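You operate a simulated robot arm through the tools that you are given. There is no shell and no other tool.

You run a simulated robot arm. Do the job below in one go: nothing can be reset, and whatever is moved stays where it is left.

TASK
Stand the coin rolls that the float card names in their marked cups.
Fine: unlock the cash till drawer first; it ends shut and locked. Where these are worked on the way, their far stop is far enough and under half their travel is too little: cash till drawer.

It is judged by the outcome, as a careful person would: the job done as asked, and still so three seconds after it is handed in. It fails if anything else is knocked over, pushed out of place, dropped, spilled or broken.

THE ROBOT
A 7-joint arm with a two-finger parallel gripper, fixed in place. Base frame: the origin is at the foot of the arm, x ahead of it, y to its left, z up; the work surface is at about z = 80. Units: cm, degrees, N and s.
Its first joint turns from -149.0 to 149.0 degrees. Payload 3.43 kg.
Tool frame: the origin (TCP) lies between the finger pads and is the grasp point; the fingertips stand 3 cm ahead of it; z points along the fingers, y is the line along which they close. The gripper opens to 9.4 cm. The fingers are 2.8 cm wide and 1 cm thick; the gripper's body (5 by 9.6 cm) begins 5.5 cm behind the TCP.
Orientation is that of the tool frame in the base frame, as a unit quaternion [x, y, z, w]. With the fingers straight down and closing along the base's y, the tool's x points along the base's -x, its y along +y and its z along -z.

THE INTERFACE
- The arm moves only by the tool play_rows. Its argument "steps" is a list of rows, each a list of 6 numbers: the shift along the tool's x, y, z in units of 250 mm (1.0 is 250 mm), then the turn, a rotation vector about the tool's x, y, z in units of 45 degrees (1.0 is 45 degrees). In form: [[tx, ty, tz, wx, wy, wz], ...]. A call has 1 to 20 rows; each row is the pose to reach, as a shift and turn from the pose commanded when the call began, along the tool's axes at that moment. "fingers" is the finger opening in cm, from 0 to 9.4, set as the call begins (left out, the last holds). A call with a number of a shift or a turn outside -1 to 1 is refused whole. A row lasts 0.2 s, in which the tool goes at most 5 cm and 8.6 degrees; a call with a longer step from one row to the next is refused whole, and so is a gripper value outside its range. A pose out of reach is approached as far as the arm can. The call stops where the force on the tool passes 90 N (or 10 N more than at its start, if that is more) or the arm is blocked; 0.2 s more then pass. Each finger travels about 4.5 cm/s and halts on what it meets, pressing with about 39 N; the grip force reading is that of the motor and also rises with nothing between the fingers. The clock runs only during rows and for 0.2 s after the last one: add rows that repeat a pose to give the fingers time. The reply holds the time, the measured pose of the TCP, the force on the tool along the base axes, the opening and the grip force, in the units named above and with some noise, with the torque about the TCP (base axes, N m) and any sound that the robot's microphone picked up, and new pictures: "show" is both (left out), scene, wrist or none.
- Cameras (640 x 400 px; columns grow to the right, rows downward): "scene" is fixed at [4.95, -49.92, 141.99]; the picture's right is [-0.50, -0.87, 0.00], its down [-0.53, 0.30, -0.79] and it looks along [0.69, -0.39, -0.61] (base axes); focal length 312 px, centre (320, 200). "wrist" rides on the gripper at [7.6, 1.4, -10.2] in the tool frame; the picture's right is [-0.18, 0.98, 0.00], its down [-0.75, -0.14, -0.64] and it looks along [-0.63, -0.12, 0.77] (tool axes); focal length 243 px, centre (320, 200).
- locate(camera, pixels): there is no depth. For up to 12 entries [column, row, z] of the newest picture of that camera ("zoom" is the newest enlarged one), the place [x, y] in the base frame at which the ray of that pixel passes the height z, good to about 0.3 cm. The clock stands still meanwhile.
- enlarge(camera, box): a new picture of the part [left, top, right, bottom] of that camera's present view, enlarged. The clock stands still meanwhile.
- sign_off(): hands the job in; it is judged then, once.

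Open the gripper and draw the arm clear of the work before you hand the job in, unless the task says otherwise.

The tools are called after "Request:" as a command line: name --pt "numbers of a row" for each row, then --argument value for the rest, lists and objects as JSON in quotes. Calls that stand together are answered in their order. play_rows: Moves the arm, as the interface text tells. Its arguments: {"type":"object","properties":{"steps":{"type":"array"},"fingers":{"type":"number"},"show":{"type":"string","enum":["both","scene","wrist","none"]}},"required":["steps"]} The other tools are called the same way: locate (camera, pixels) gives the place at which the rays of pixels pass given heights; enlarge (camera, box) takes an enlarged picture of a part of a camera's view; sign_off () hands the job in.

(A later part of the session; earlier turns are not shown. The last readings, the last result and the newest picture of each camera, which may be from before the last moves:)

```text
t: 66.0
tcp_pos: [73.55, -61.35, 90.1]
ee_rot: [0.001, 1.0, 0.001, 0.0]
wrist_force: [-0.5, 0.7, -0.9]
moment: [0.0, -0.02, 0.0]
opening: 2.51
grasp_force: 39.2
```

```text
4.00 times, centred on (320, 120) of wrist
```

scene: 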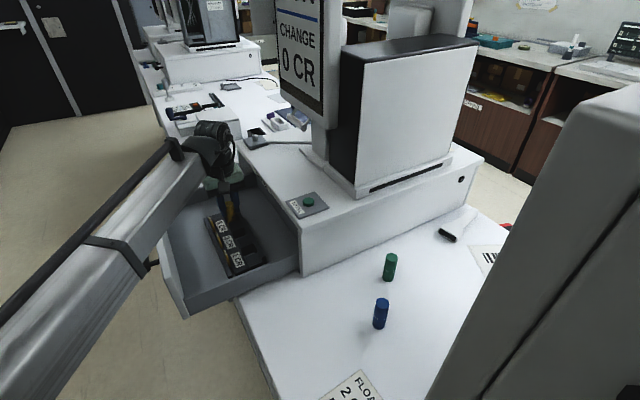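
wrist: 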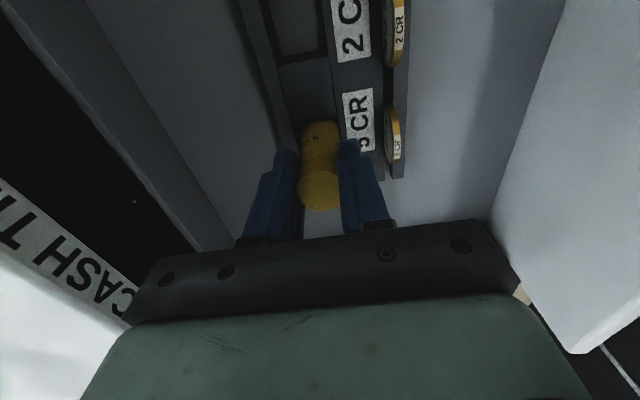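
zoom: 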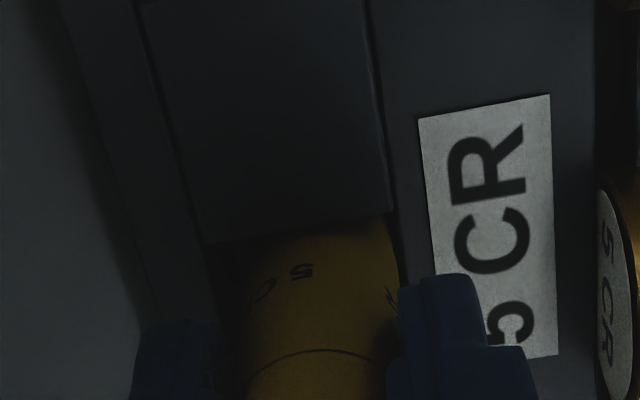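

Still no contact; I continue another 1 cm down in small steps with a −0.1 cm y nudge.

Request:
play_rows --pt "0 -0.004 0 0 0 0" --pt "0 -0.004 0.01 0 0 0" --pt "0 -0.004 0.02 0 0 0" --pt "0 -0.004 0.03 0 0 0" --pt "0 -0.004 0.03 0 0 0" --fingers 0 --show "none"

```text
t: 67.2
tcp_pos: [73.58, -61.58, 89.75]
ee_rot: [0.0, 1.0, -0.001, 0.0]
wrist_force: [-5.9, 0.7, 32.8]
moment: [0.08, 0.39, 0.12]
opening: 2.51
grasp_force: 38.6
```

Contact at TCP z≈89.75 (33 N): the roll stands on the pocket floor. I ease up 0.3 cm, then release to 4.5 cm.

Request:
play_rows --pt "0 0 -0.013 0 0 0" --pt "0 0 -0.013 0 0 0" --fingers 0 --show "none"

```text
t: 67.8
tcp_pos: [73.51, -61.44, 89.65]
ee_rot: [0.0, 1.0, 0.0, 0.0]
wrist_force: [-0.5, 0.1, 1.4]
moment: [0.02, 0.08, -0.03]
opening: 2.53
grasp_force: 39.3
```

Load is relieved (1.4 N). I open the fingers to 4.5 cm and wait.

Request:
play_rows --pt "0 0 0 0 0 0" --pt "0 0 0 0 0 0" --pt "0 0 0 0 0 0" --fingers 4.5 --show "both"

Request:
enlarge --camera "scene" --box '[205, 185, 265, 245]'

```text
t: 68.6
tcp_pos: [73.67, -61.5, 89.65]
ee_rot: [0.0, 1.0, 0.0, 0.0]
wrist_force: [0.0, 0.3, 0.5]
moment: [0.04, -0.01, -0.01]
opening: 4.52
grasp_force: 0.0
```

scene: 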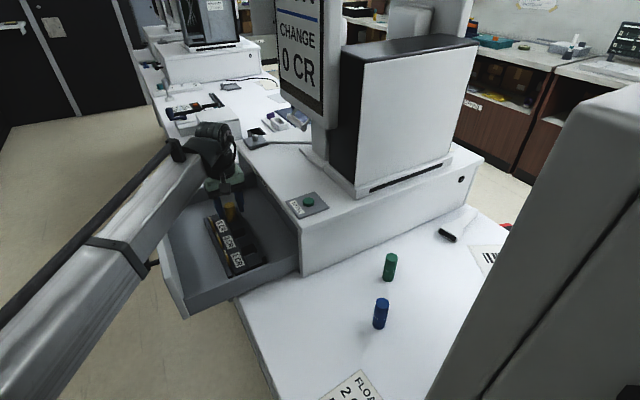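
wrist: 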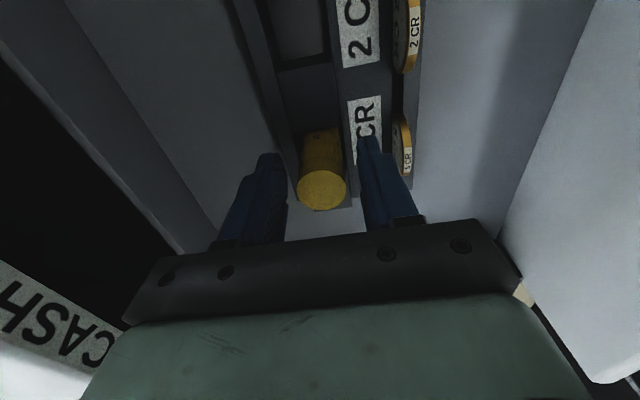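

```text
6.67 times, centred on (235, 215) of scene
```

zoom: 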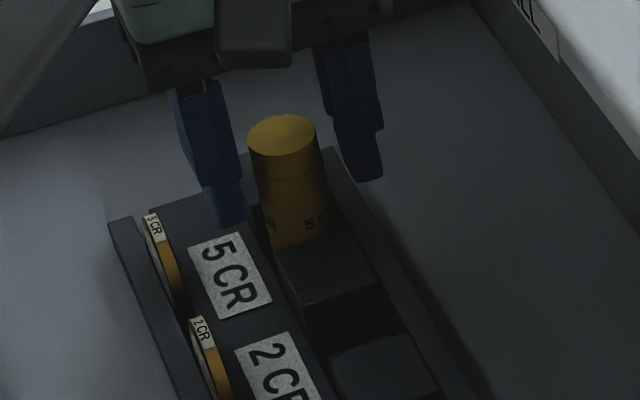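

The 5 CR roll stands in its pocket. I rise straight up to z≈104 and check it stays upright.

Request:
play_rows --pt "0 0 -0.06 0 0 0" --pt "0 0 -0.16 0 0 0" --pt "0 0 -0.3 0 0 0" --pt "0 0 -0.44 0 0 0" --pt "0 0 -0.58 0 0 0" --pt "0 0 -0.58 0 0 0" --fingers 4.5 --show "both"

Request:
enlarge --camera "wrist" --box '[260, 0, 380, 130]'

```text
t: 70.0
tcp_pos: [73.65, -61.42, 104.15]
ee_rot: [0.0, 1.0, -0.001, 0.0]
wrist_force: [0.4, 0.0, 0.6]
moment: [0.0, 0.0, -0.01]
opening: 4.5
grasp_force: 0.2
```

scene: 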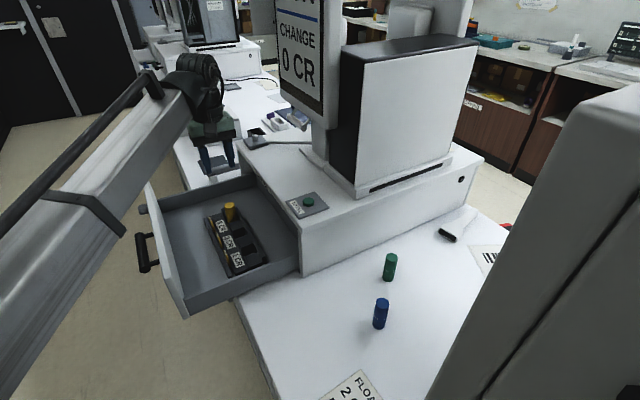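
wrist: 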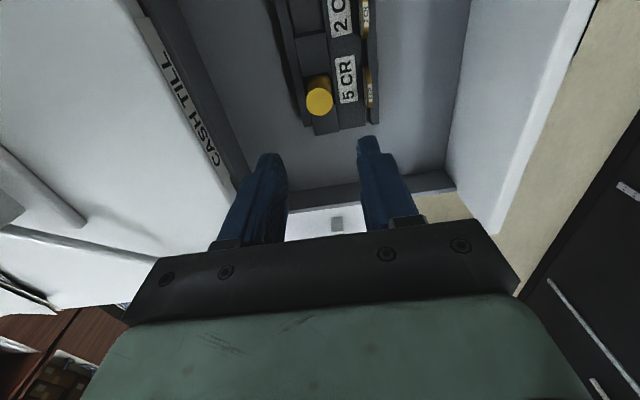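

```text
3.08 times, centred on (320, 65) of wrist
```

zoom: 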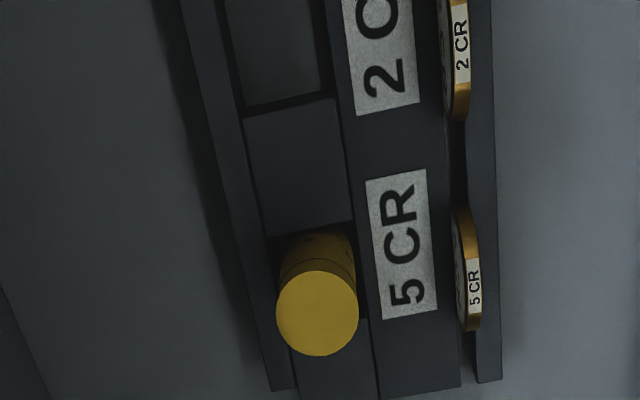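

The yellow roll stands upright in the 5 CR cup. I head for the green roll, first to about (48.6,-65.5,104), clear of the till.

Request:
play_rows --pt "0.17 -0.027 0 0 0 0" --pt "0.34 -0.053 0 0 0 0" --pt "0.51 -0.08 0 0 0 0" --pt "0.68 -0.107 0 0 0 0" --pt "0.85 -0.133 0 0 0 0" --pt "1.0 -0.16 0 0 0 0" --fingers 6 --show "none"

```text
t: 71.4
tcp_pos: [48.81, -65.41, 104.42]
ee_rot: [0.0, 1.0, 0.0, 0.0]
wrist_force: [0.0, -0.1, 0.8]
moment: [0.01, 0.01, 0.02]
opening: 6.02
grasp_force: 0.0
```

Now across to above the green roll at about (39,-88.6,100), moving in x first then −y.

Request:
play_rows --pt "0.19 -0.05 0 0 0 0" --pt "0.384 -0.1 0 0 0 0" --pt "0.384 -0.28 0.04 0 0 0" --pt "0.384 -0.46 0.08 0 0 0" --pt "0.384 -0.63 0.12 0 0 0" --pt "0.384 -0.8 0.16 0 0 0" --pt "0.384 -0.924 0.17 0 0 0" --pt "0.384 -0.924 0.17 0 0 0" --fingers 6 --show "both"

```text
t: 73.2
tcp_pos: [39.28, -88.51, 100.15]
ee_rot: [0.0, 1.0, -0.001, 0.0]
wrist_force: [-0.5, 0.1, -0.6]
moment: [-0.03, 0.05, -0.01]
opening: 5.99
grasp_force: 0.1
```

scene: 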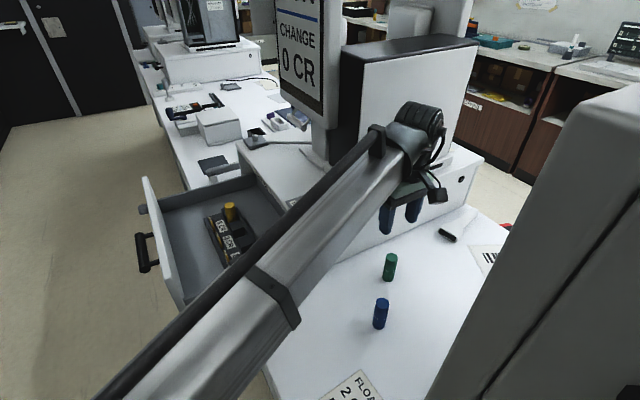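
wrist: 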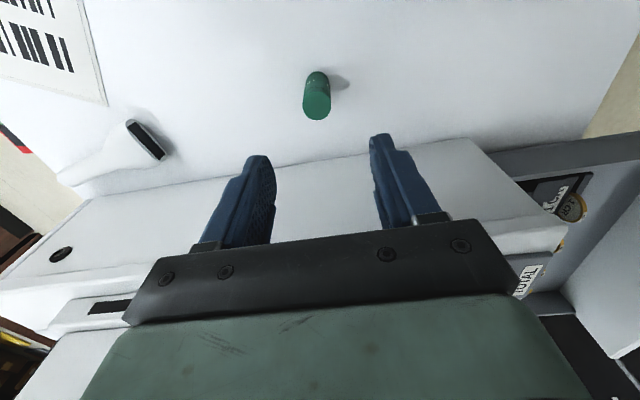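

Green top centre is at (316.5,103), computing to about 0.3 cm off in −x and −y. I correct and descend to TCP z≈87.5.

Request:
play_rows --pt "0.012 -0.012 0.0 0 0 0" --pt "0.012 -0.012 0.15 0 0 0" --pt "0.012 -0.012 0.3 0 0 0" --pt "0.012 -0.012 0.42 0 0 0" --pt "0.012 -0.012 0.497 0 0 0" --pt "0.012 -0.012 0.497 0 0 0" --fingers 6 --show "wrist"

```text
t: 74.6
tcp_pos: [38.73, -88.81, 87.86]
ee_rot: [0.0, 1.0, -0.002, -0.001]
wrist_force: [-0.3, 0.3, -0.3]
moment: [0.02, 0.02, 0.02]
opening: 6.02
grasp_force: 0.0
```

wrist: 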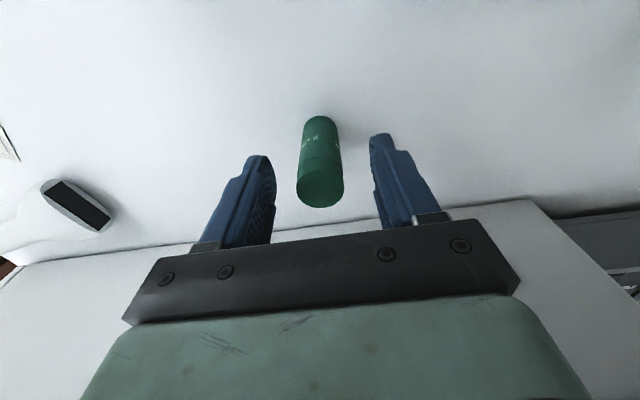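

Well centred, same as yellow. I close on the green roll (lowering 0.2 cm).

Request:
play_rows --pt "0 0 0.008 0 0 0" --pt "0 0 0.008 0 0 0" --pt "0 0 0.008 0 0 0" --pt "0 0 0.008 0 0 0" --pt "0 0 0.008 0 0 0" --fingers 0 --show "wrist"

```text
t: 75.8
tcp_pos: [38.72, -88.92, 87.66]
ee_rot: [0.001, 1.0, -0.001, -0.001]
wrist_force: [-1.2, 0.6, 0.5]
moment: [0.02, -0.02, 0.01]
opening: 2.51
grasp_force: 39.3
```

wrist: 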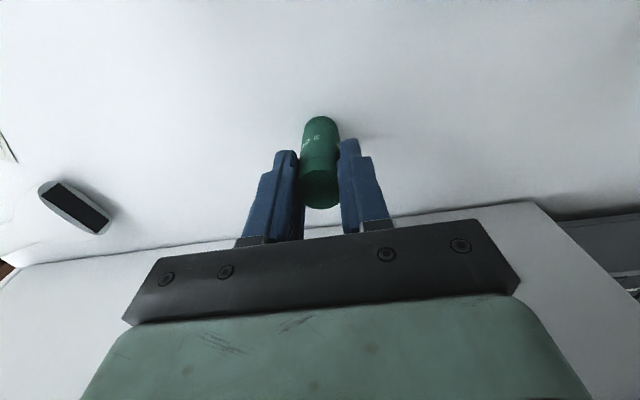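

Green gripped (2.51). I lift straight up by 16.5 cm.

Request:
play_rows --pt "0 0 -0.08 0 0 0" --pt "0 0 -0.22 0 0 0" --pt "0 0 -0.37 0 0 0" --pt "0 0 -0.52 0 0 0" --pt "0 0 -0.66 0 0 0" --pt "0 0 -0.66 0 0 0" --fingers 0 --show "wrist"

```text
t: 77.2
tcp_pos: [38.76, -89.04, 104.01]
ee_rot: [0.0, 1.0, 0.0, 0.0]
wrist_force: [-0.7, -0.2, -0.7]
moment: [0.01, 0.0, 0.02]
opening: 2.5
grasp_force: 39.2
```

wrist: 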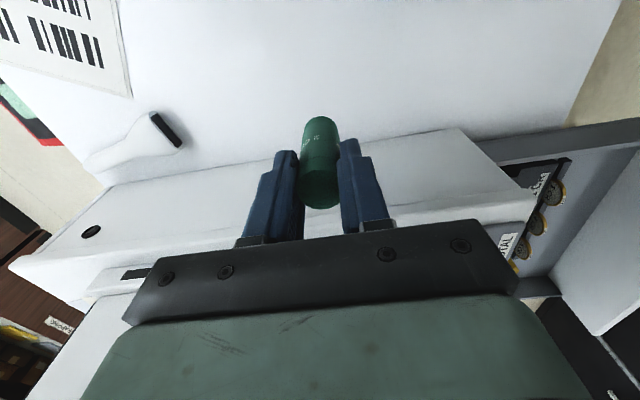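

Held. I move back along +y to y≈-64.6, clear of the till.

Request:
play_rows --pt "0 0.16 0 0 0 0" --pt "0 0.34 0 0 0 0" --pt "0 0.52 0 0 0 0" --pt "0 0.7 0 0 0 0" --pt "0 0.86 0 0 0 0" --pt "0 0.976 0 0 0 0" --pt "0 0.976 0 0 0 0" --fingers 0 --show "none"

```text
t: 78.8
tcp_pos: [38.48, -64.39, 103.82]
ee_rot: [0.001, 1.0, 0.0, -0.001]
wrist_force: [0.3, -0.3, -0.7]
moment: [-0.03, 0.0, 0.04]
opening: 2.53
grasp_force: 38.6
```

Next, toward the drawer at x≈58.7, y≈-61.55.

Request:
play_rows --pt "-0.16 0.03 -0.006 0 0 0" --pt "-0.32 0.06 -0.006 0 0 0" --pt "-0.48 0.09 -0.006 0 0 0" --pt "-0.64 0.121 -0.006 0 0 0" --pt "-0.8 0.121 -0.006 0 0 0" --pt "-0.8 0.121 -0.006 0 0 0" --fingers 0 --show "none"

```text
t: 80.2
tcp_pos: [58.49, -61.43, 104.03]
ee_rot: [0.0, 1.0, 0.0, 0.0]
wrist_force: [-0.2, -0.4, -1.3]
moment: [0.02, -0.02, -0.01]
opening: 2.53
grasp_force: 38.5
```

Now to above the 2 CR pocket (x≈66.6) and compare with the reference view used for 5 CR.

Request:
play_rows --pt "-0.16 0 0 0 0 0" --pt "-0.315 0 0 0 0 0" --pt "-0.315 0 0 0 0 0" --pt "-0.315 0 0 0 0 0" --fingers 0 --show "both"

Request:
enlarge --camera "wrist" --box '[260, 0, 380, 130]'

```text
t: 81.2
tcp_pos: [66.6, -61.37, 104.3]
ee_rot: [0.0, 1.0, 0.0, -0.001]
wrist_force: [0.7, 0.0, -1.5]
moment: [0.01, 0.01, 0.01]
opening: 2.52
grasp_force: 38.6
```

scene: 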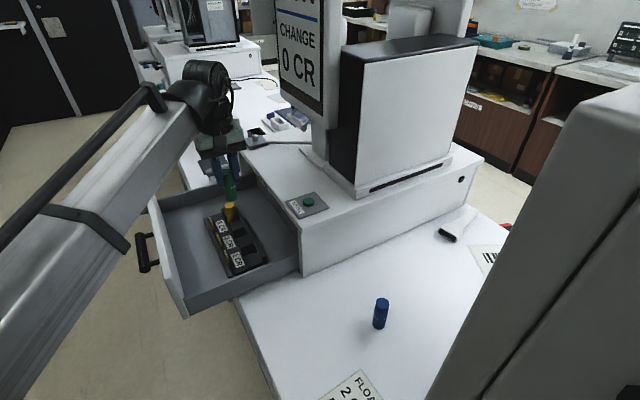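
wrist: 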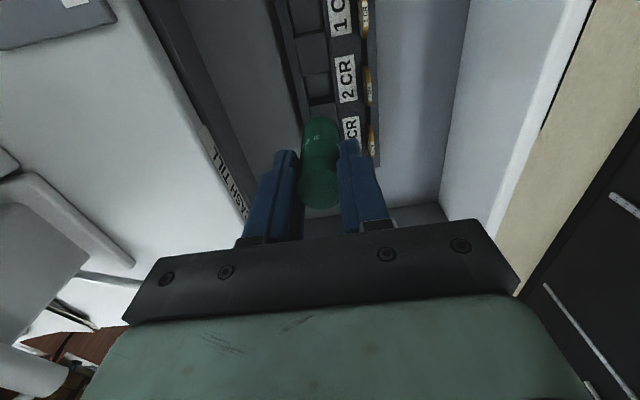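

```text
3.08 times, centred on (320, 65) of wrist
```

zoom: 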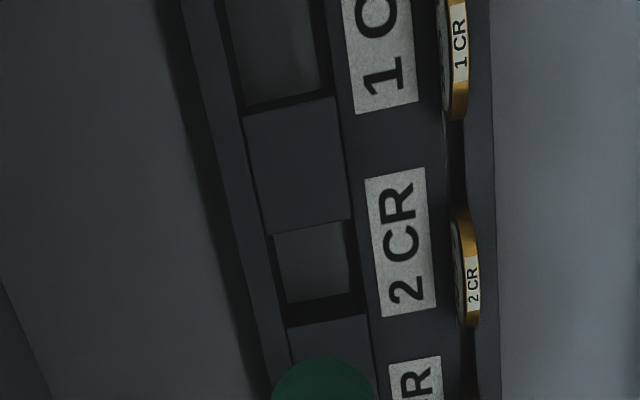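

The view matches the 5 CR reference almost pixel for pixel, so (66.6,-61.55) is aligned with the 2 CR cup. I descend to z≈93 and check.

Request:
play_rows --pt "0 0 0.15 0 0 0" --pt "0 0 0.3 0 0 0" --pt "0 0 0.4 0 0 0" --pt "0 0 0.446 0 0 0" --pt "0 0 0.446 0 0 0" --fingers 0 --show "both"

Request:
enlarge --camera "wrist" --box '[270, 70, 370, 170]'

Request:
enlarge --camera "scene" --box '[205, 190, 265, 250]'

```text
t: 82.4
tcp_pos: [66.65, -61.24, 92.91]
ee_rot: [0.0, 1.0, -0.001, 0.0]
wrist_force: [0.6, 0.2, -0.2]
moment: [0.01, 0.01, 0.0]
opening: 2.51
grasp_force: 39.8
```

scene: 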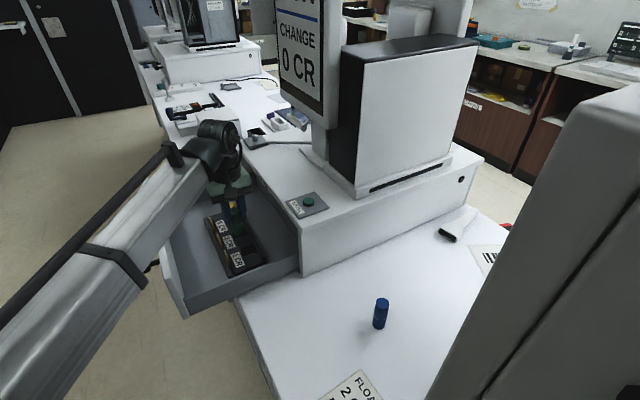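
wrist: 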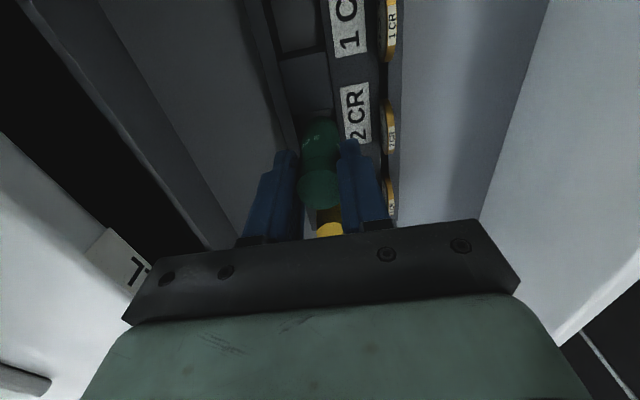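

```text
4.00 times, centred on (320, 120) of wrist
```

zoom: 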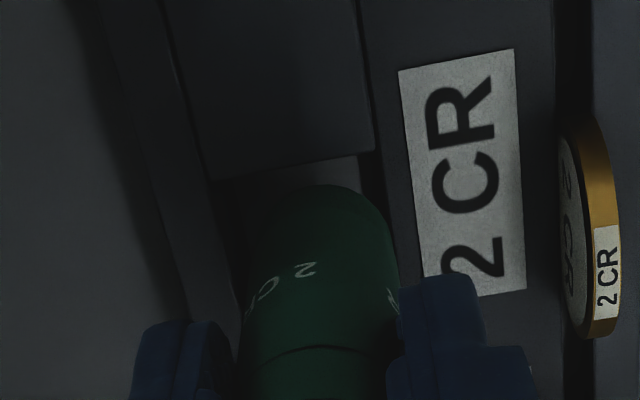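

```text
6.67 times, centred on (235, 220) of scene
```

zoom: 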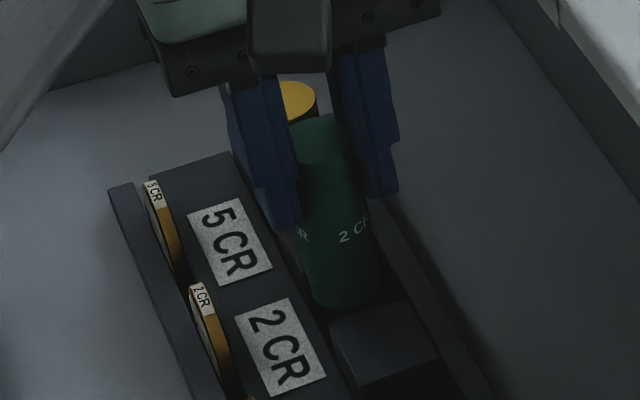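

The gap to the near edge shows green sits ~0.15 cm further +x in the grip than yellow did. I shift −0.12 cm x, −0.05 cm y and lower 1.4 cm slowly.

Request:
play_rows --pt "0.005 -0.002 0 0 0 0" --pt "0.005 -0.002 0.01 0 0 0" --pt "0.005 -0.002 0.02 0 0 0" --pt "0.005 -0.002 0.03 0 0 0" --pt "0.005 -0.002 0.04 0 0 0" --pt "0.005 -0.002 0.05 0 0 0" --pt "0.005 -0.002 0.056 0 0 0" --pt "0.005 -0.002 0.056 0 0 0" --fingers 0 --show "wrist"

Request:
enlarge --camera "wrist" --box '[270, 70, 370, 170]'

Request:
enlarge --camera "scene" --box '[205, 190, 265, 250]'

```text
t: 84.2
tcp_pos: [66.45, -61.61, 91.52]
ee_rot: [-0.001, 1.0, 0.0, 0.001]
wrist_force: [0.3, -0.7, -0.9]
moment: [0.03, 0.0, -0.01]
opening: 2.54
grasp_force: 38.6
```

wrist: 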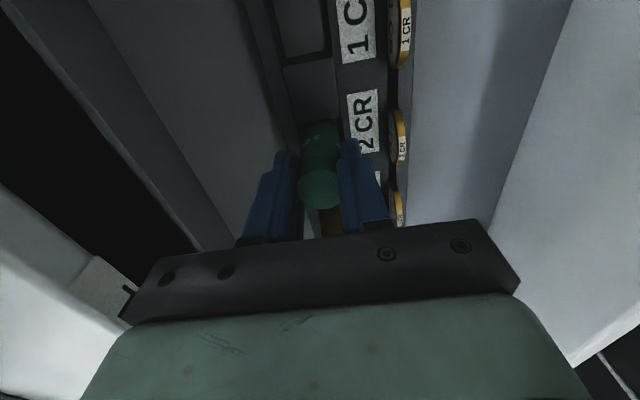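

```text
4.00 times, centred on (320, 120) of wrist
```

zoom: 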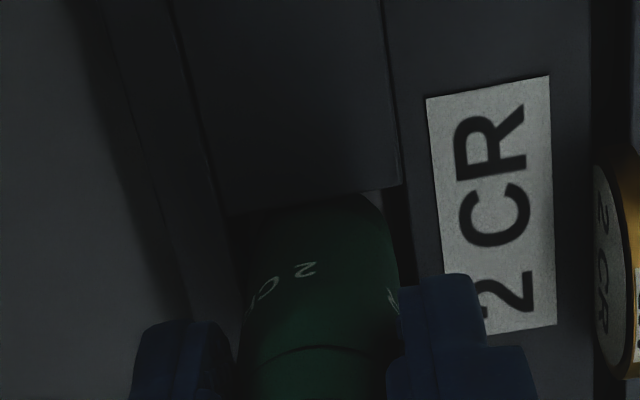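

```text
6.67 times, centred on (235, 220) of scene
```

zoom: 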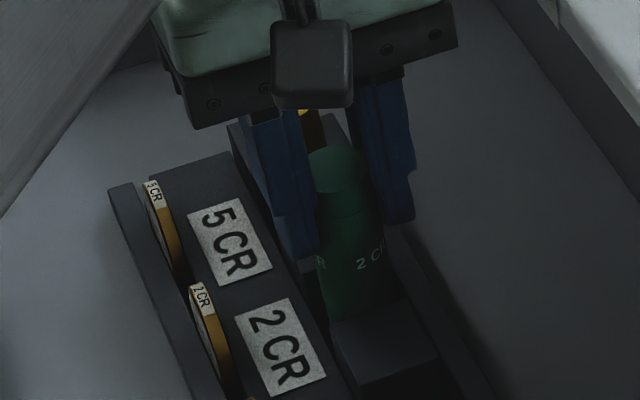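

The green roll is inside the 2 CR pocket without contact. I lower further by 1.4 cm.

Request:
play_rows --pt "0 0 0.01 0 0 0" --pt "0 0 0.02 0 0 0" --pt "0 0 0.03 0 0 0" --pt "0 0 0.04 0 0 0" --pt "0 0 0.05 0 0 0" --pt "0 0 0.056 0 0 0" --pt "0 0 0.056 0 0 0" --fingers 0 --show "none"

```text
t: 85.8
tcp_pos: [66.5, -61.54, 90.13]
ee_rot: [0.0, 1.0, 0.0, 0.0]
wrist_force: [0.3, 0.4, -1.2]
moment: [-0.01, 0.03, 0.01]
opening: 2.53
grasp_force: 39.0
```

Still free. Small steps to feel the floor.

Request:
play_rows --pt "0 0 0.008 0 0 0" --pt "0 0 0.014 0 0 0" --pt "0 0 0.018 0 0 0" --pt "0 0 0.018 0 0 0" --fingers 0 --show "none"

```text
t: 86.8
tcp_pos: [66.37, -61.45, 89.8]
ee_rot: [0.0, 1.0, -0.002, 0.0]
wrist_force: [0.2, -2.3, 33.8]
moment: [-0.12, 0.26, 0.04]
opening: 2.52
grasp_force: 39.5
```

Contact with the floor (34 N at z≈89.8). I ease up 0.3 cm to unload.

Request:
play_rows --pt "0 0 -0.012 0 0 0" --pt "0 0 -0.012 0 0 0" --fingers 0 --show "none"

```text
t: 87.4
tcp_pos: [66.46, -61.44, 89.77]
ee_rot: [-0.001, 1.0, 0.0, 0.0]
wrist_force: [2.1, -3.4, 9.5]
moment: [-0.22, -0.09, 0.03]
opening: 2.51
grasp_force: 39.1
```

Residual load is small (9 N). I open to 4.5 cm and look.

Request:
play_rows --pt "0 0 0 0 0 0" --pt "0 0 0 0 0 0" --pt "0 0 0 0 0 0" --fingers 4.5 --show "both"

Request:
enlarge --camera "scene" --box '[205, 190, 265, 250]'

```text
t: 88.2
tcp_pos: [66.5, -61.49, 89.89]
ee_rot: [0.0, 1.0, 0.0, -0.002]
wrist_force: [-0.2, 0.1, -0.7]
moment: [0.02, 0.02, -0.01]
opening: 4.5
grasp_force: 0.0
```

scene: 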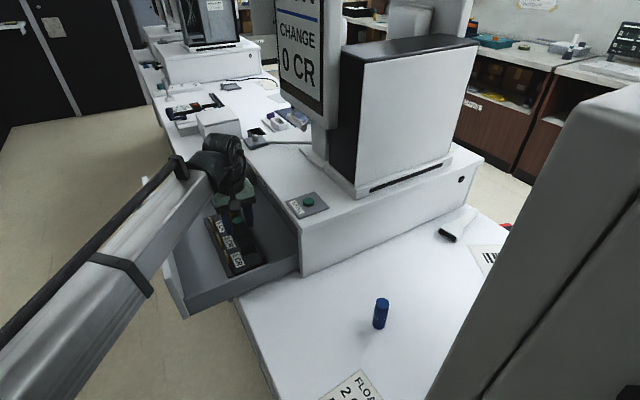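
wrist: 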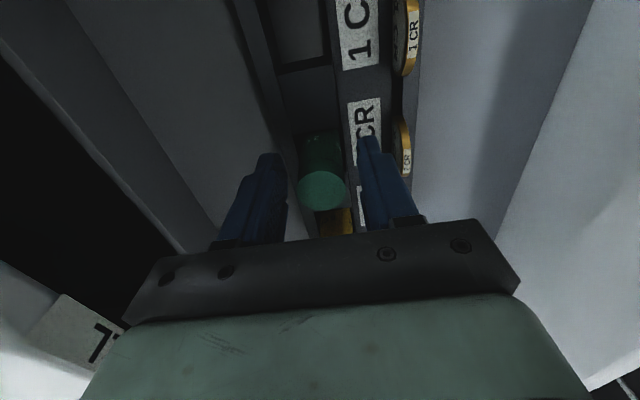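

```text
6.67 times, centred on (235, 220) of scene
```

zoom: 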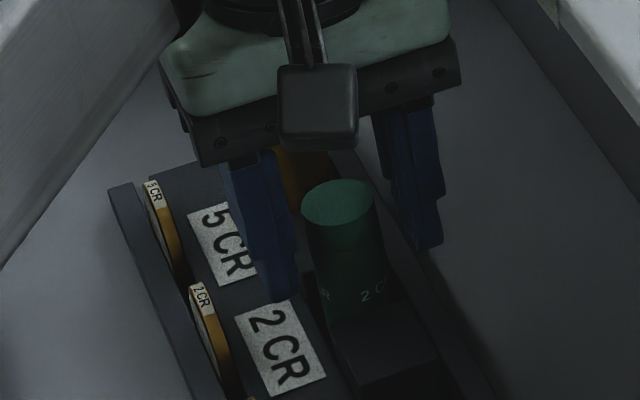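

The green roll stands in the 2 CR cup. I rise straight up to z≈104 and verify both.

Request:
play_rows --pt "0 0 -0.06 0 0 0" --pt "0 0 -0.16 0 0 0" --pt "0 0 -0.3 0 0 0" --pt "0 0 -0.44 0 0 0" --pt "0 0 -0.57 0 0 0" --pt "0 0 -0.57 0 0 0" --fingers 4.5 --show "both"

Request:
enlarge --camera "scene" --box '[140, 160, 300, 320]'

```text
t: 89.6
tcp_pos: [66.6, -61.55, 104.5]
ee_rot: [0.001, 1.0, 0.0, -0.001]
wrist_force: [0.5, -0.4, 0.3]
moment: [0.01, 0.0, 0.02]
opening: 4.49
grasp_force: 0.1
```

scene: 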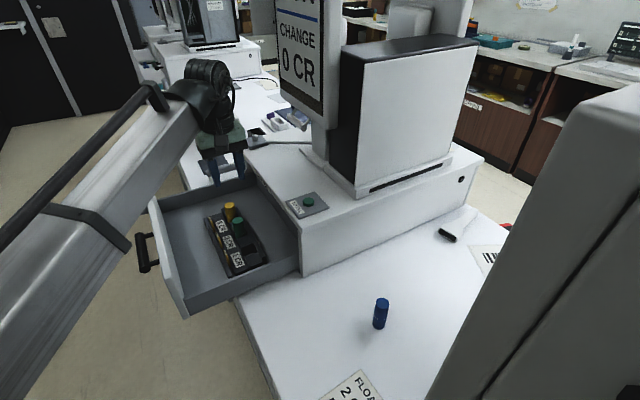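
wrist: 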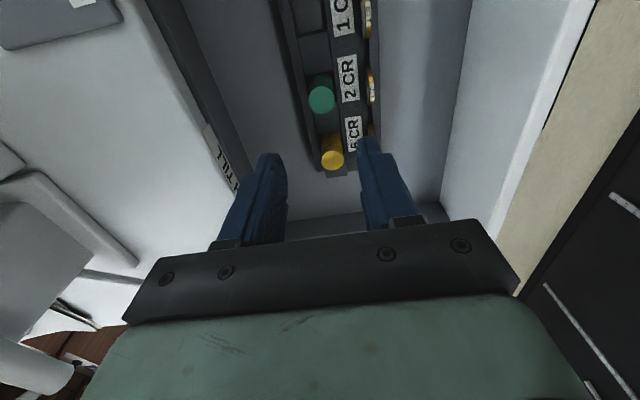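

```text
2.50 times, centred on (220, 240) of scene
```

zoom: 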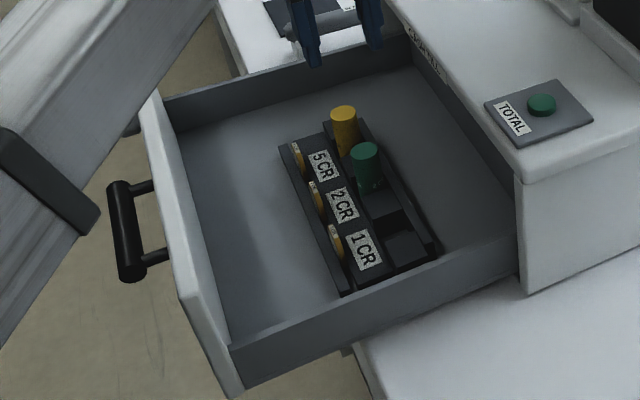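

Both named rolls stand in their cups. Next I close the drawer by pushing on the handle bar's outer side: I go over the front to (67.8,-36.6,104), closing the fingers.

Request:
play_rows --pt "-0.01 0.17 0 0 0 0" --pt "-0.02 0.34 0 0 0 0" --pt "-0.03 0.51 0 0 0 0" --pt "-0.04 0.68 0 0 0 0" --pt "-0.05 0.85 0 0 0 0" --pt "-0.05 1.0 0 0 0 0" --pt "-0.05 1.0 0 0 0 0" --fingers 0 --show "both"

```text
t: 91.2
tcp_pos: [67.48, -36.45, 104.16]
ee_rot: [0.0, 1.0, 0.0, -0.001]
wrist_force: [0.1, 1.0, 0.2]
moment: [-0.02, 0.01, 0.04]
opening: 0.0
grasp_force: 33.0
```

scene: 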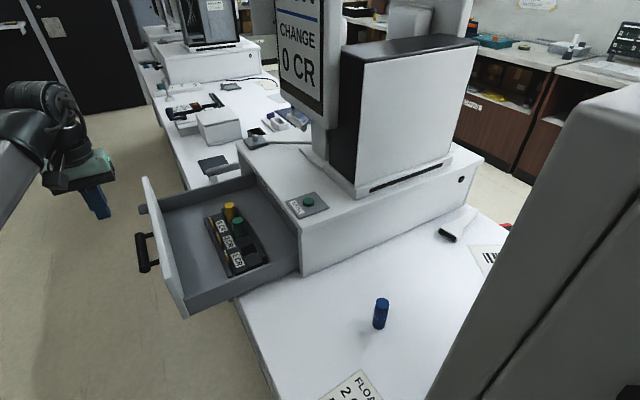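
wrist: 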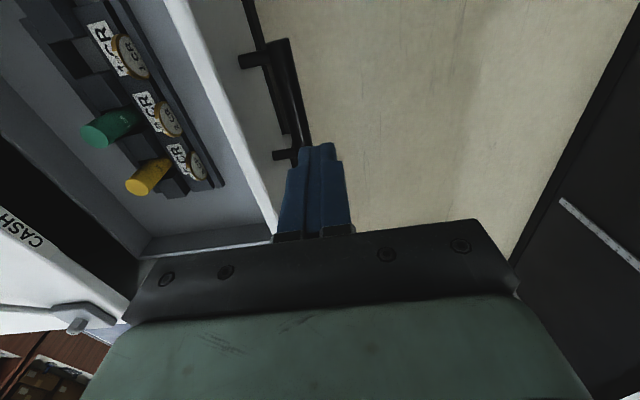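

Bar's outer edge is at y≈-38.9; my fingers are at y≈-37.5 at least. I descend beside it to z≈89.5 with 0.7 cm extra margin.

Request:
play_rows --pt "0 0.03 0.0 0 0 0" --pt "0 0.03 0.15 0 0 0" --pt "0 0.03 0.3 0 0 0" --pt "0 0.03 0.45 0 0 0" --pt "0 0.03 0.584 0 0 0" --pt "0 0.03 0.584 0 0 0" --fingers 0 --show "both"

```text
t: 92.6
tcp_pos: [67.58, -35.88, 89.54]
ee_rot: [0.0, 1.0, 0.0, 0.0]
wrist_force: [0.2, -0.1, -0.4]
moment: [-0.01, 0.01, 0.03]
opening: 0.0
grasp_force: 32.7
```

scene: 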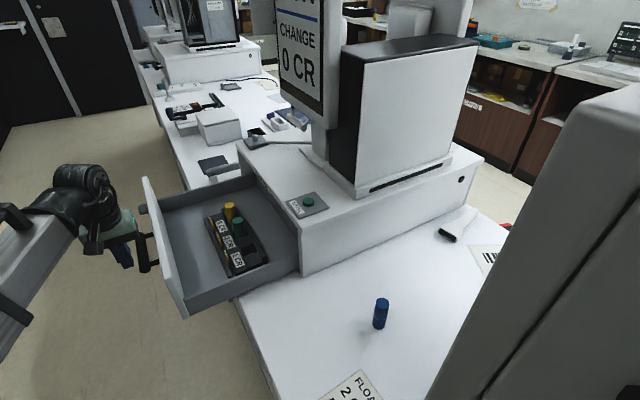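
wrist: 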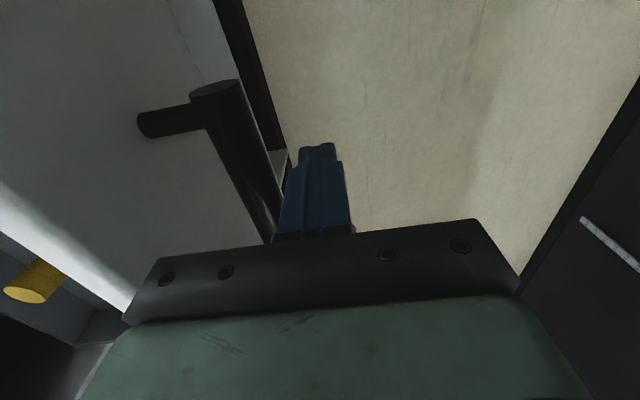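

The fingers stand beside the bar. I push slowly toward −y by 13 cm.

Request:
play_rows --pt "0 -0.025 0 0 0 0" --pt "0 -0.05 0 0 0 0" --pt "0 -0.075 0 0 0 0" --pt "0 -0.1 0 0 0 0" --pt "0 -0.13 0 0 0 0" --pt "0 -0.17 0 0 0 0" --pt "0 -0.21 0 0 0 0" --pt "0 -0.25 0 0 0 0" --pt "0 -0.29 0 0 0 0" --pt "0 -0.33 0 0 0 0" --pt "0 -0.37 0 0 0 0" --pt "0 -0.41 0 0 0 0" --pt "0 -0.45 0 0 0 0" --pt "0 -0.49 0 0 0 0" --pt "0 -0.52 0 0 0 0" --pt "0 -0.52 0 0 0 0" --fingers 0 --show "both"

```text
t: 96.0
tcp_pos: [67.72, -48.93, 89.55]
ee_rot: [0.0, 1.0, -0.001, 0.0]
wrist_force: [-0.3, 0.1, 0.6]
moment: [-0.02, 0.0, 0.01]
opening: 0.0
grasp_force: 32.9
```

scene: 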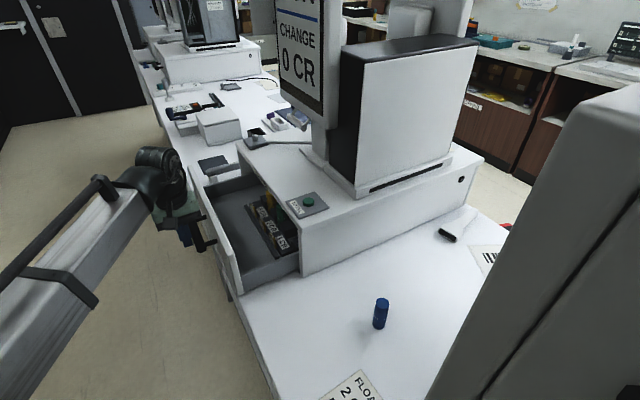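
wrist: 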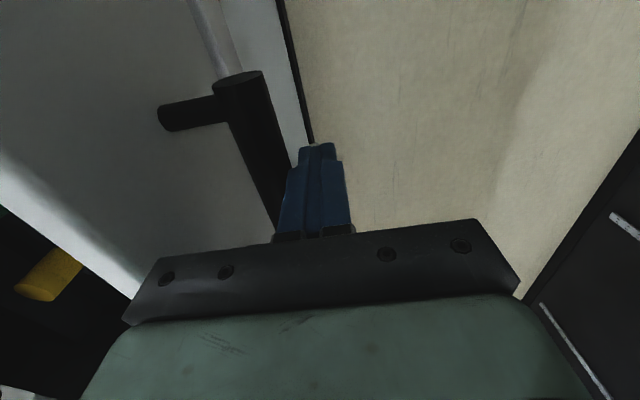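

The drawer slides in smoothly, rolls still upright. I push on another 13.5 cm.

Request:
play_rows --pt "0 -0.02 0 0 0 0" --pt "0 -0.05 0 0 0 0" --pt "0 -0.09 0 0 0 0" --pt "0 -0.13 0 0 0 0" --pt "0 -0.17 0 0 0 0" --pt "0 -0.21 0 0 0 0" --pt "0 -0.25 0 0 0 0" --pt "0 -0.29 0 0 0 0" --pt "0 -0.33 0 0 0 0" --pt "0 -0.37 0 0 0 0" --pt "0 -0.41 0 0 0 0" --pt "0 -0.45 0 0 0 0" --pt "0 -0.49 0 0 0 0" --pt "0 -0.52 0 0 0 0" --pt "0 -0.54 0 0 0 0" --pt "0 -0.54 0 0 0 0" --fingers 0 --show "both"

```text
t: 99.4
tcp_pos: [67.76, -62.39, 89.58]
ee_rot: [0.0, 1.0, 0.001, 0.0]
wrist_force: [-1.5, 2.1, 0.9]
moment: [-0.02, 0.0, 0.03]
opening: 0.0
grasp_force: 33.3
```

scene: 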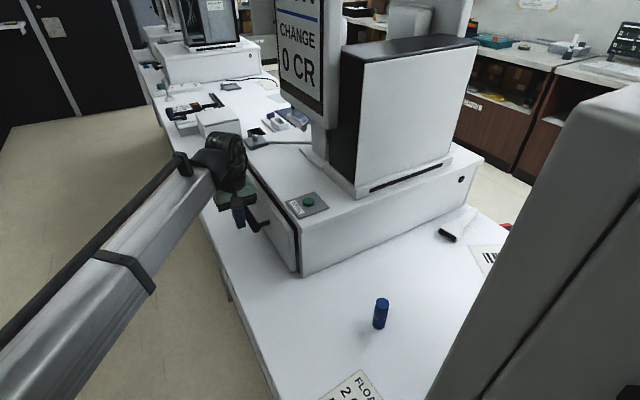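
wrist: 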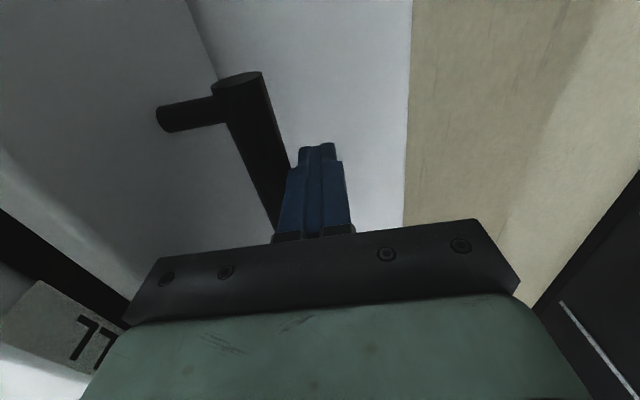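

About 2 cm left. I push in small steps until resistance rises.

Request:
play_rows --pt "0 -0.014 0 0 0 0" --pt "0 -0.028 0 0 0 0" --pt "0 -0.042 0 0 0 0" --pt "0 -0.056 0 0 0 0" --pt "0 -0.068 0 0 0 0" --pt "0 -0.076 0 0 0 0" --pt "0 -0.076 0 0 0 0" --fingers 0 --show "both"

```text
t: 101.0
tcp_pos: [67.68, -63.95, 89.48]
ee_rot: [-0.001, 1.0, 0.001, 0.0]
wrist_force: [4.3, 21.0, 2.0]
moment: [0.0, 0.0, -0.01]
opening: 0.0
grasp_force: 33.1
```

scene: 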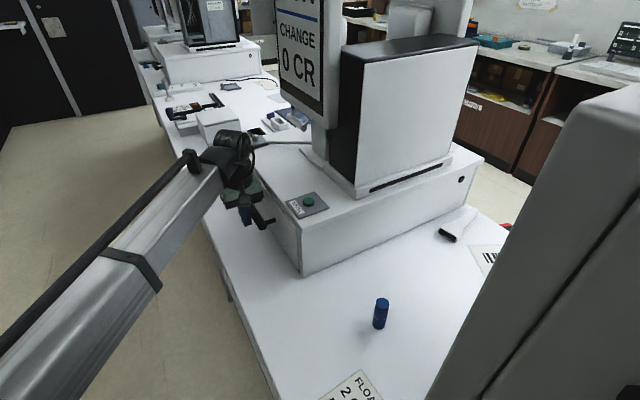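
wrist: 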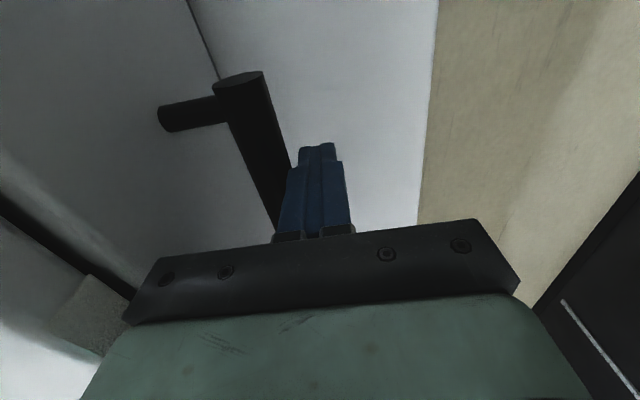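

Resistance of 21 N at y=-63.95 suggests it's shut. I press 0.4 cm more to confirm a hard stop.

Request:
play_rows --pt "0 -0.008 0 0 0 0" --pt "0 -0.016 0 0 0 0" --pt "0 -0.016 0 0 0 0" --fingers 0 --show "none"

Request:
enlarge --camera "scene" --box '[225, 140, 325, 290]'

```text
t: 101.8
tcp_pos: [67.71, -64.0, 89.65]
ee_rot: [-0.002, 1.0, 0.005, 0.0]
wrist_force: [-3.7, 54.7, 5.2]
moment: [-0.03, 0.05, -0.14]
opening: 0.01
grasp_force: 33.1
```

```text
2.67 times, centred on (275, 215) of scene
```

zoom: 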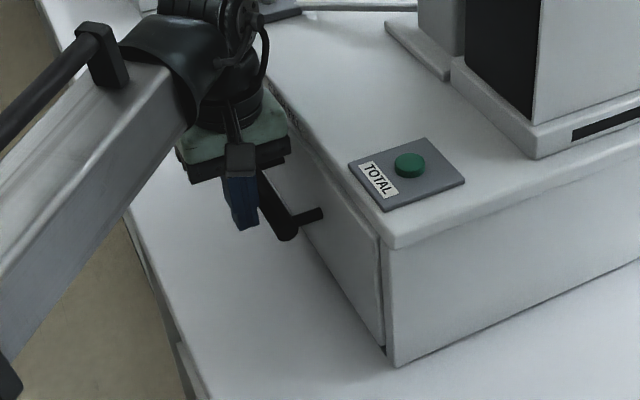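

Hard stop confirmed (55 N, no motion): the drawer is shut. I back off and rise to about (78,-45,107) to reorient for the lock knob.

Request:
play_rows --pt "0 0.08 0 0 0 0" --pt "0 0.2 -0.1 0 0 0" --pt "-0.08 0.32 -0.22 0 0 0" --pt "-0.16 0.44 -0.34 0 0 0" --pt "-0.24 0.56 -0.46 0 0 0" --pt "-0.33 0.67 -0.58 0 0 0" --pt "-0.412 0.78 -0.7 0 0 0" --pt "-0.412 0.78 -0.7 0 0 0" --fingers 0 --show "both"

```text
t: 103.6
tcp_pos: [77.93, -44.82, 107.23]
ee_rot: [0.0, 1.0, 0.0, -0.001]
wrist_force: [0.3, 0.6, 0.0]
moment: [0.03, 0.0, 0.02]
opening: 0.0
grasp_force: 33.4
```

scene: 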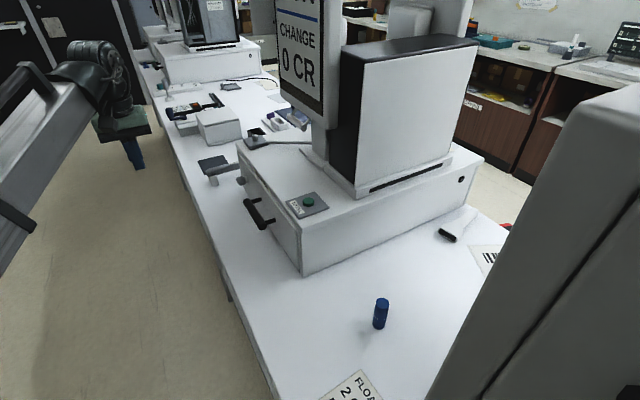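
wrist: 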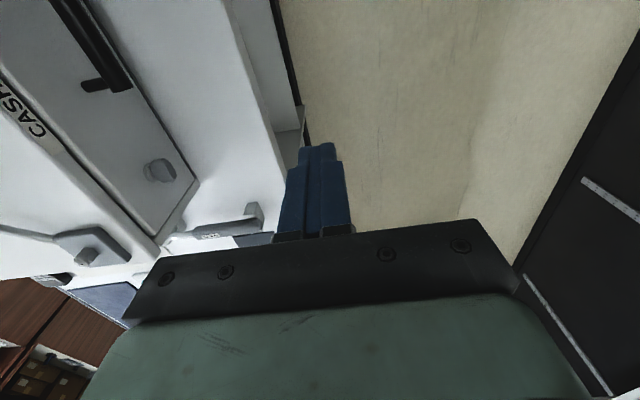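

Drawer looks shut, knob still horizontal at (160,170). I reorient to horizontal pointing −y with camera on top, in three 40° parts.

Request:
play_rows --pt "0 0 0 0.1026 0.1026 -0.1026" --pt "0 0 0 0.2053 0.2053 -0.2053" --pt "0 0 0 0.3079 0.3079 -0.3079" --pt "0 0 0 0.4106 0.4106 -0.4106" --pt "0 0 0 0.5132 0.5132 -0.5132" --fingers 5 --show "none"

```text
t: 104.8
tcp_pos: [77.81, -45.15, 106.99]
ee_rot: [-0.198, 0.939, -0.198, -0.199]
wrist_force: [0.8, 0.5, -0.3]
moment: [0.02, 0.01, -0.01]
opening: 5.0
grasp_force: 0.0
```

On track; second 40°.

Request:
play_rows --pt "0 0 0 0.1026 0.1026 -0.1026" --pt "0 0 0 0.2053 0.2053 -0.2053" --pt "0 0 0 0.3079 0.3079 -0.3079" --pt "0 0 0 0.4106 0.4106 -0.4106" --pt "0 0 0 0.5132 0.5132 -0.5132" --fingers 5 --show "none"

```text
t: 106.0
tcp_pos: [77.94, -45.09, 107.02]
ee_rot: [-0.372, 0.765, -0.371, -0.372]
wrist_force: [0.2, -0.1, -0.1]
moment: [-0.01, 0.02, 0.01]
opening: 5.02
grasp_force: 0.1
```

Good. The last 40° while moving to about (83,-46,98).

Request:
play_rows --pt "-0.076 -0.016 0.027 0.1026 0.1026 -0.1026" --pt "-0.153 -0.033 0.054 0.2053 0.2053 -0.2053" --pt "-0.229 -0.049 0.082 0.3079 0.3079 -0.3079" --pt "-0.305 -0.066 0.109 0.4106 0.4106 -0.4106" --pt "-0.382 -0.082 0.136 0.5132 0.5132 -0.5132" --pt "-0.382 -0.082 0.136 0.5132 0.5132 -0.5132" --fingers 5 --show "both"

```text
t: 107.4
tcp_pos: [83.06, -46.11, 97.94]
ee_rot: [0.5, -0.5, 0.5, 0.5]
wrist_force: [-0.1, -0.5, -0.4]
moment: [-0.03, 0.01, 0.02]
opening: 5.01
grasp_force: 0.2
```

scene: 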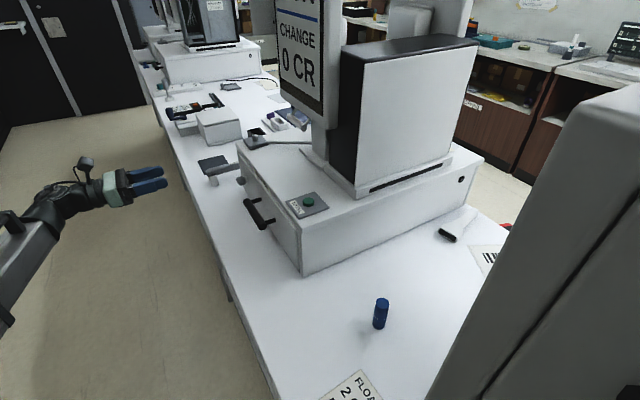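
wrist: 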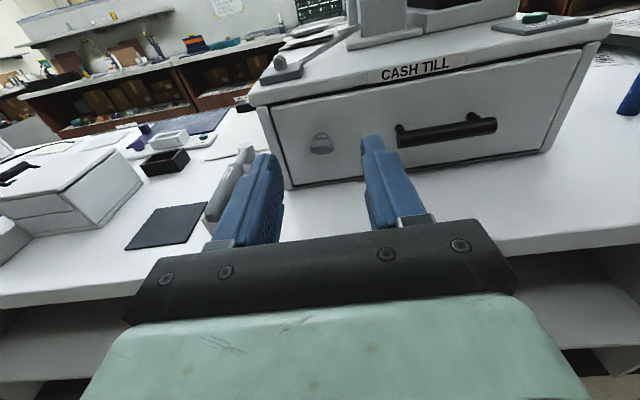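

Facing the till again with the knob at (321,142). I move to about (84.45,-57,88.9) in front of it.

Request:
play_rows --pt "-0.12 -0.02 0.08 0 0 0" --pt "-0.24 -0.04 0.2 0 0 0" --pt "-0.36 -0.056 0.32 0 0 0" --pt "-0.362 -0.056 0.436 0 0 0" --pt "-0.362 -0.056 0.436 0 0 0" --fingers 5 --show "wrist"

Request:
enlarge --camera "wrist" --box '[270, 70, 370, 170]'

```text
t: 108.6
tcp_pos: [84.37, -57.17, 89.11]
ee_rot: [0.5, -0.5, 0.5, 0.501]
wrist_force: [0.5, -0.1, -0.1]
moment: [0.0, 0.0, -0.02]
opening: 5.02
grasp_force: 0.1
```

wrist: 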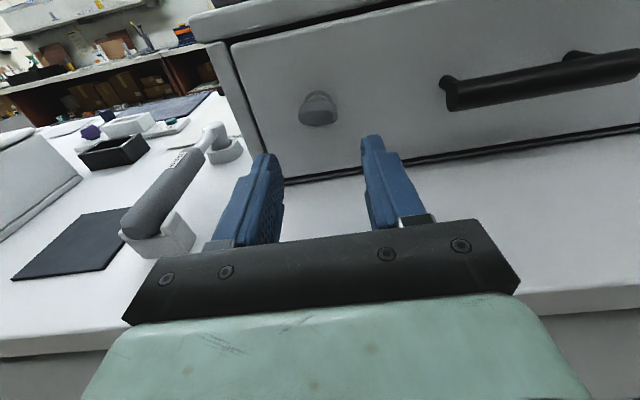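

```text
4.00 times, centred on (320, 120) of wrist
```

zoom: 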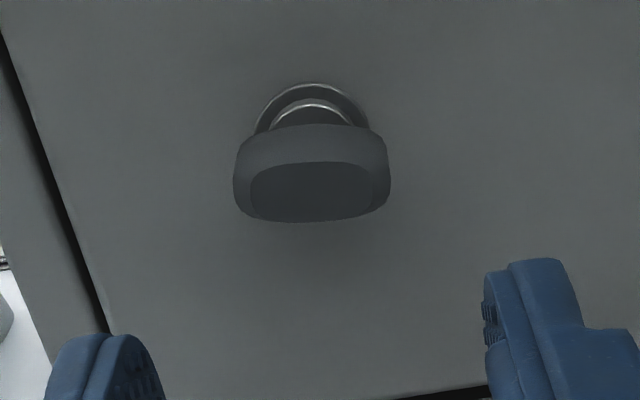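

The knob lies nearly horizontal (about 5° short), centred near (84.55,88.9). I roll the wrist −42.5° (first half) to align with the blade.

Request:
play_rows --pt "0 0 0 0 0 -0.189" --pt "0 0 0 0 0 -0.378" --pt "0 0 0 0 0 -0.567" --pt "0 0 0 0 0 -0.756" --pt "0 0 0 0 0 -0.944" --fingers 5 --show "none"

```text
t: 109.8
tcp_pos: [84.48, -56.97, 88.98]
ee_rot: [0.648, -0.284, 0.284, 0.648]
wrist_force: [0.2, -0.2, -0.3]
moment: [-0.02, -0.02, -0.01]
opening: 4.99
grasp_force: 0.0
```

Second half of the roll.

Request:
play_rows --pt "0 0 0 0 0 -0.189" --pt "0 0 0 0 0 -0.378" --pt "0 0 0 0 0 -0.567" --pt "0 0 0 0 0 -0.756" --pt "0 0 0 0 0 -0.944" --pt "0 0 0 0 0 -0.944" --fingers 5 --show "wrist"

Request:
enlarge --camera "wrist" --box '[270, 70, 370, 170]'

```text
t: 111.2
tcp_pos: [84.31, -57.13, 89.05]
ee_rot: [0.706, -0.03, 0.03, 0.707]
wrist_force: [0.7, -0.5, 0.0]
moment: [0.0, -0.04, 0.02]
opening: 5.01
grasp_force: 0.0
```

wrist: 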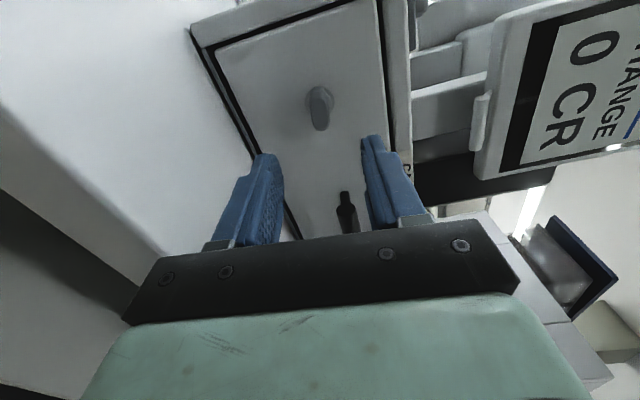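

```text
4.00 times, centred on (320, 120) of wrist
```

zoom: 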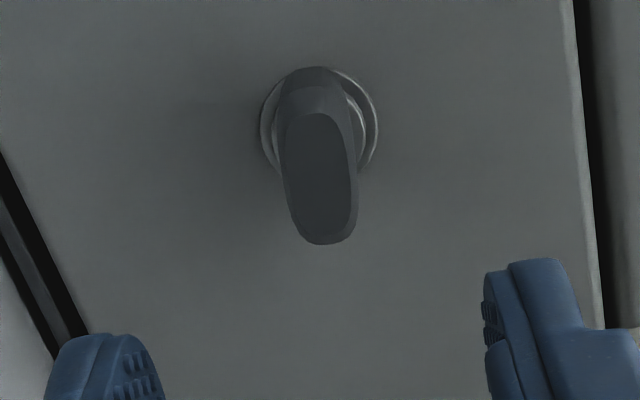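

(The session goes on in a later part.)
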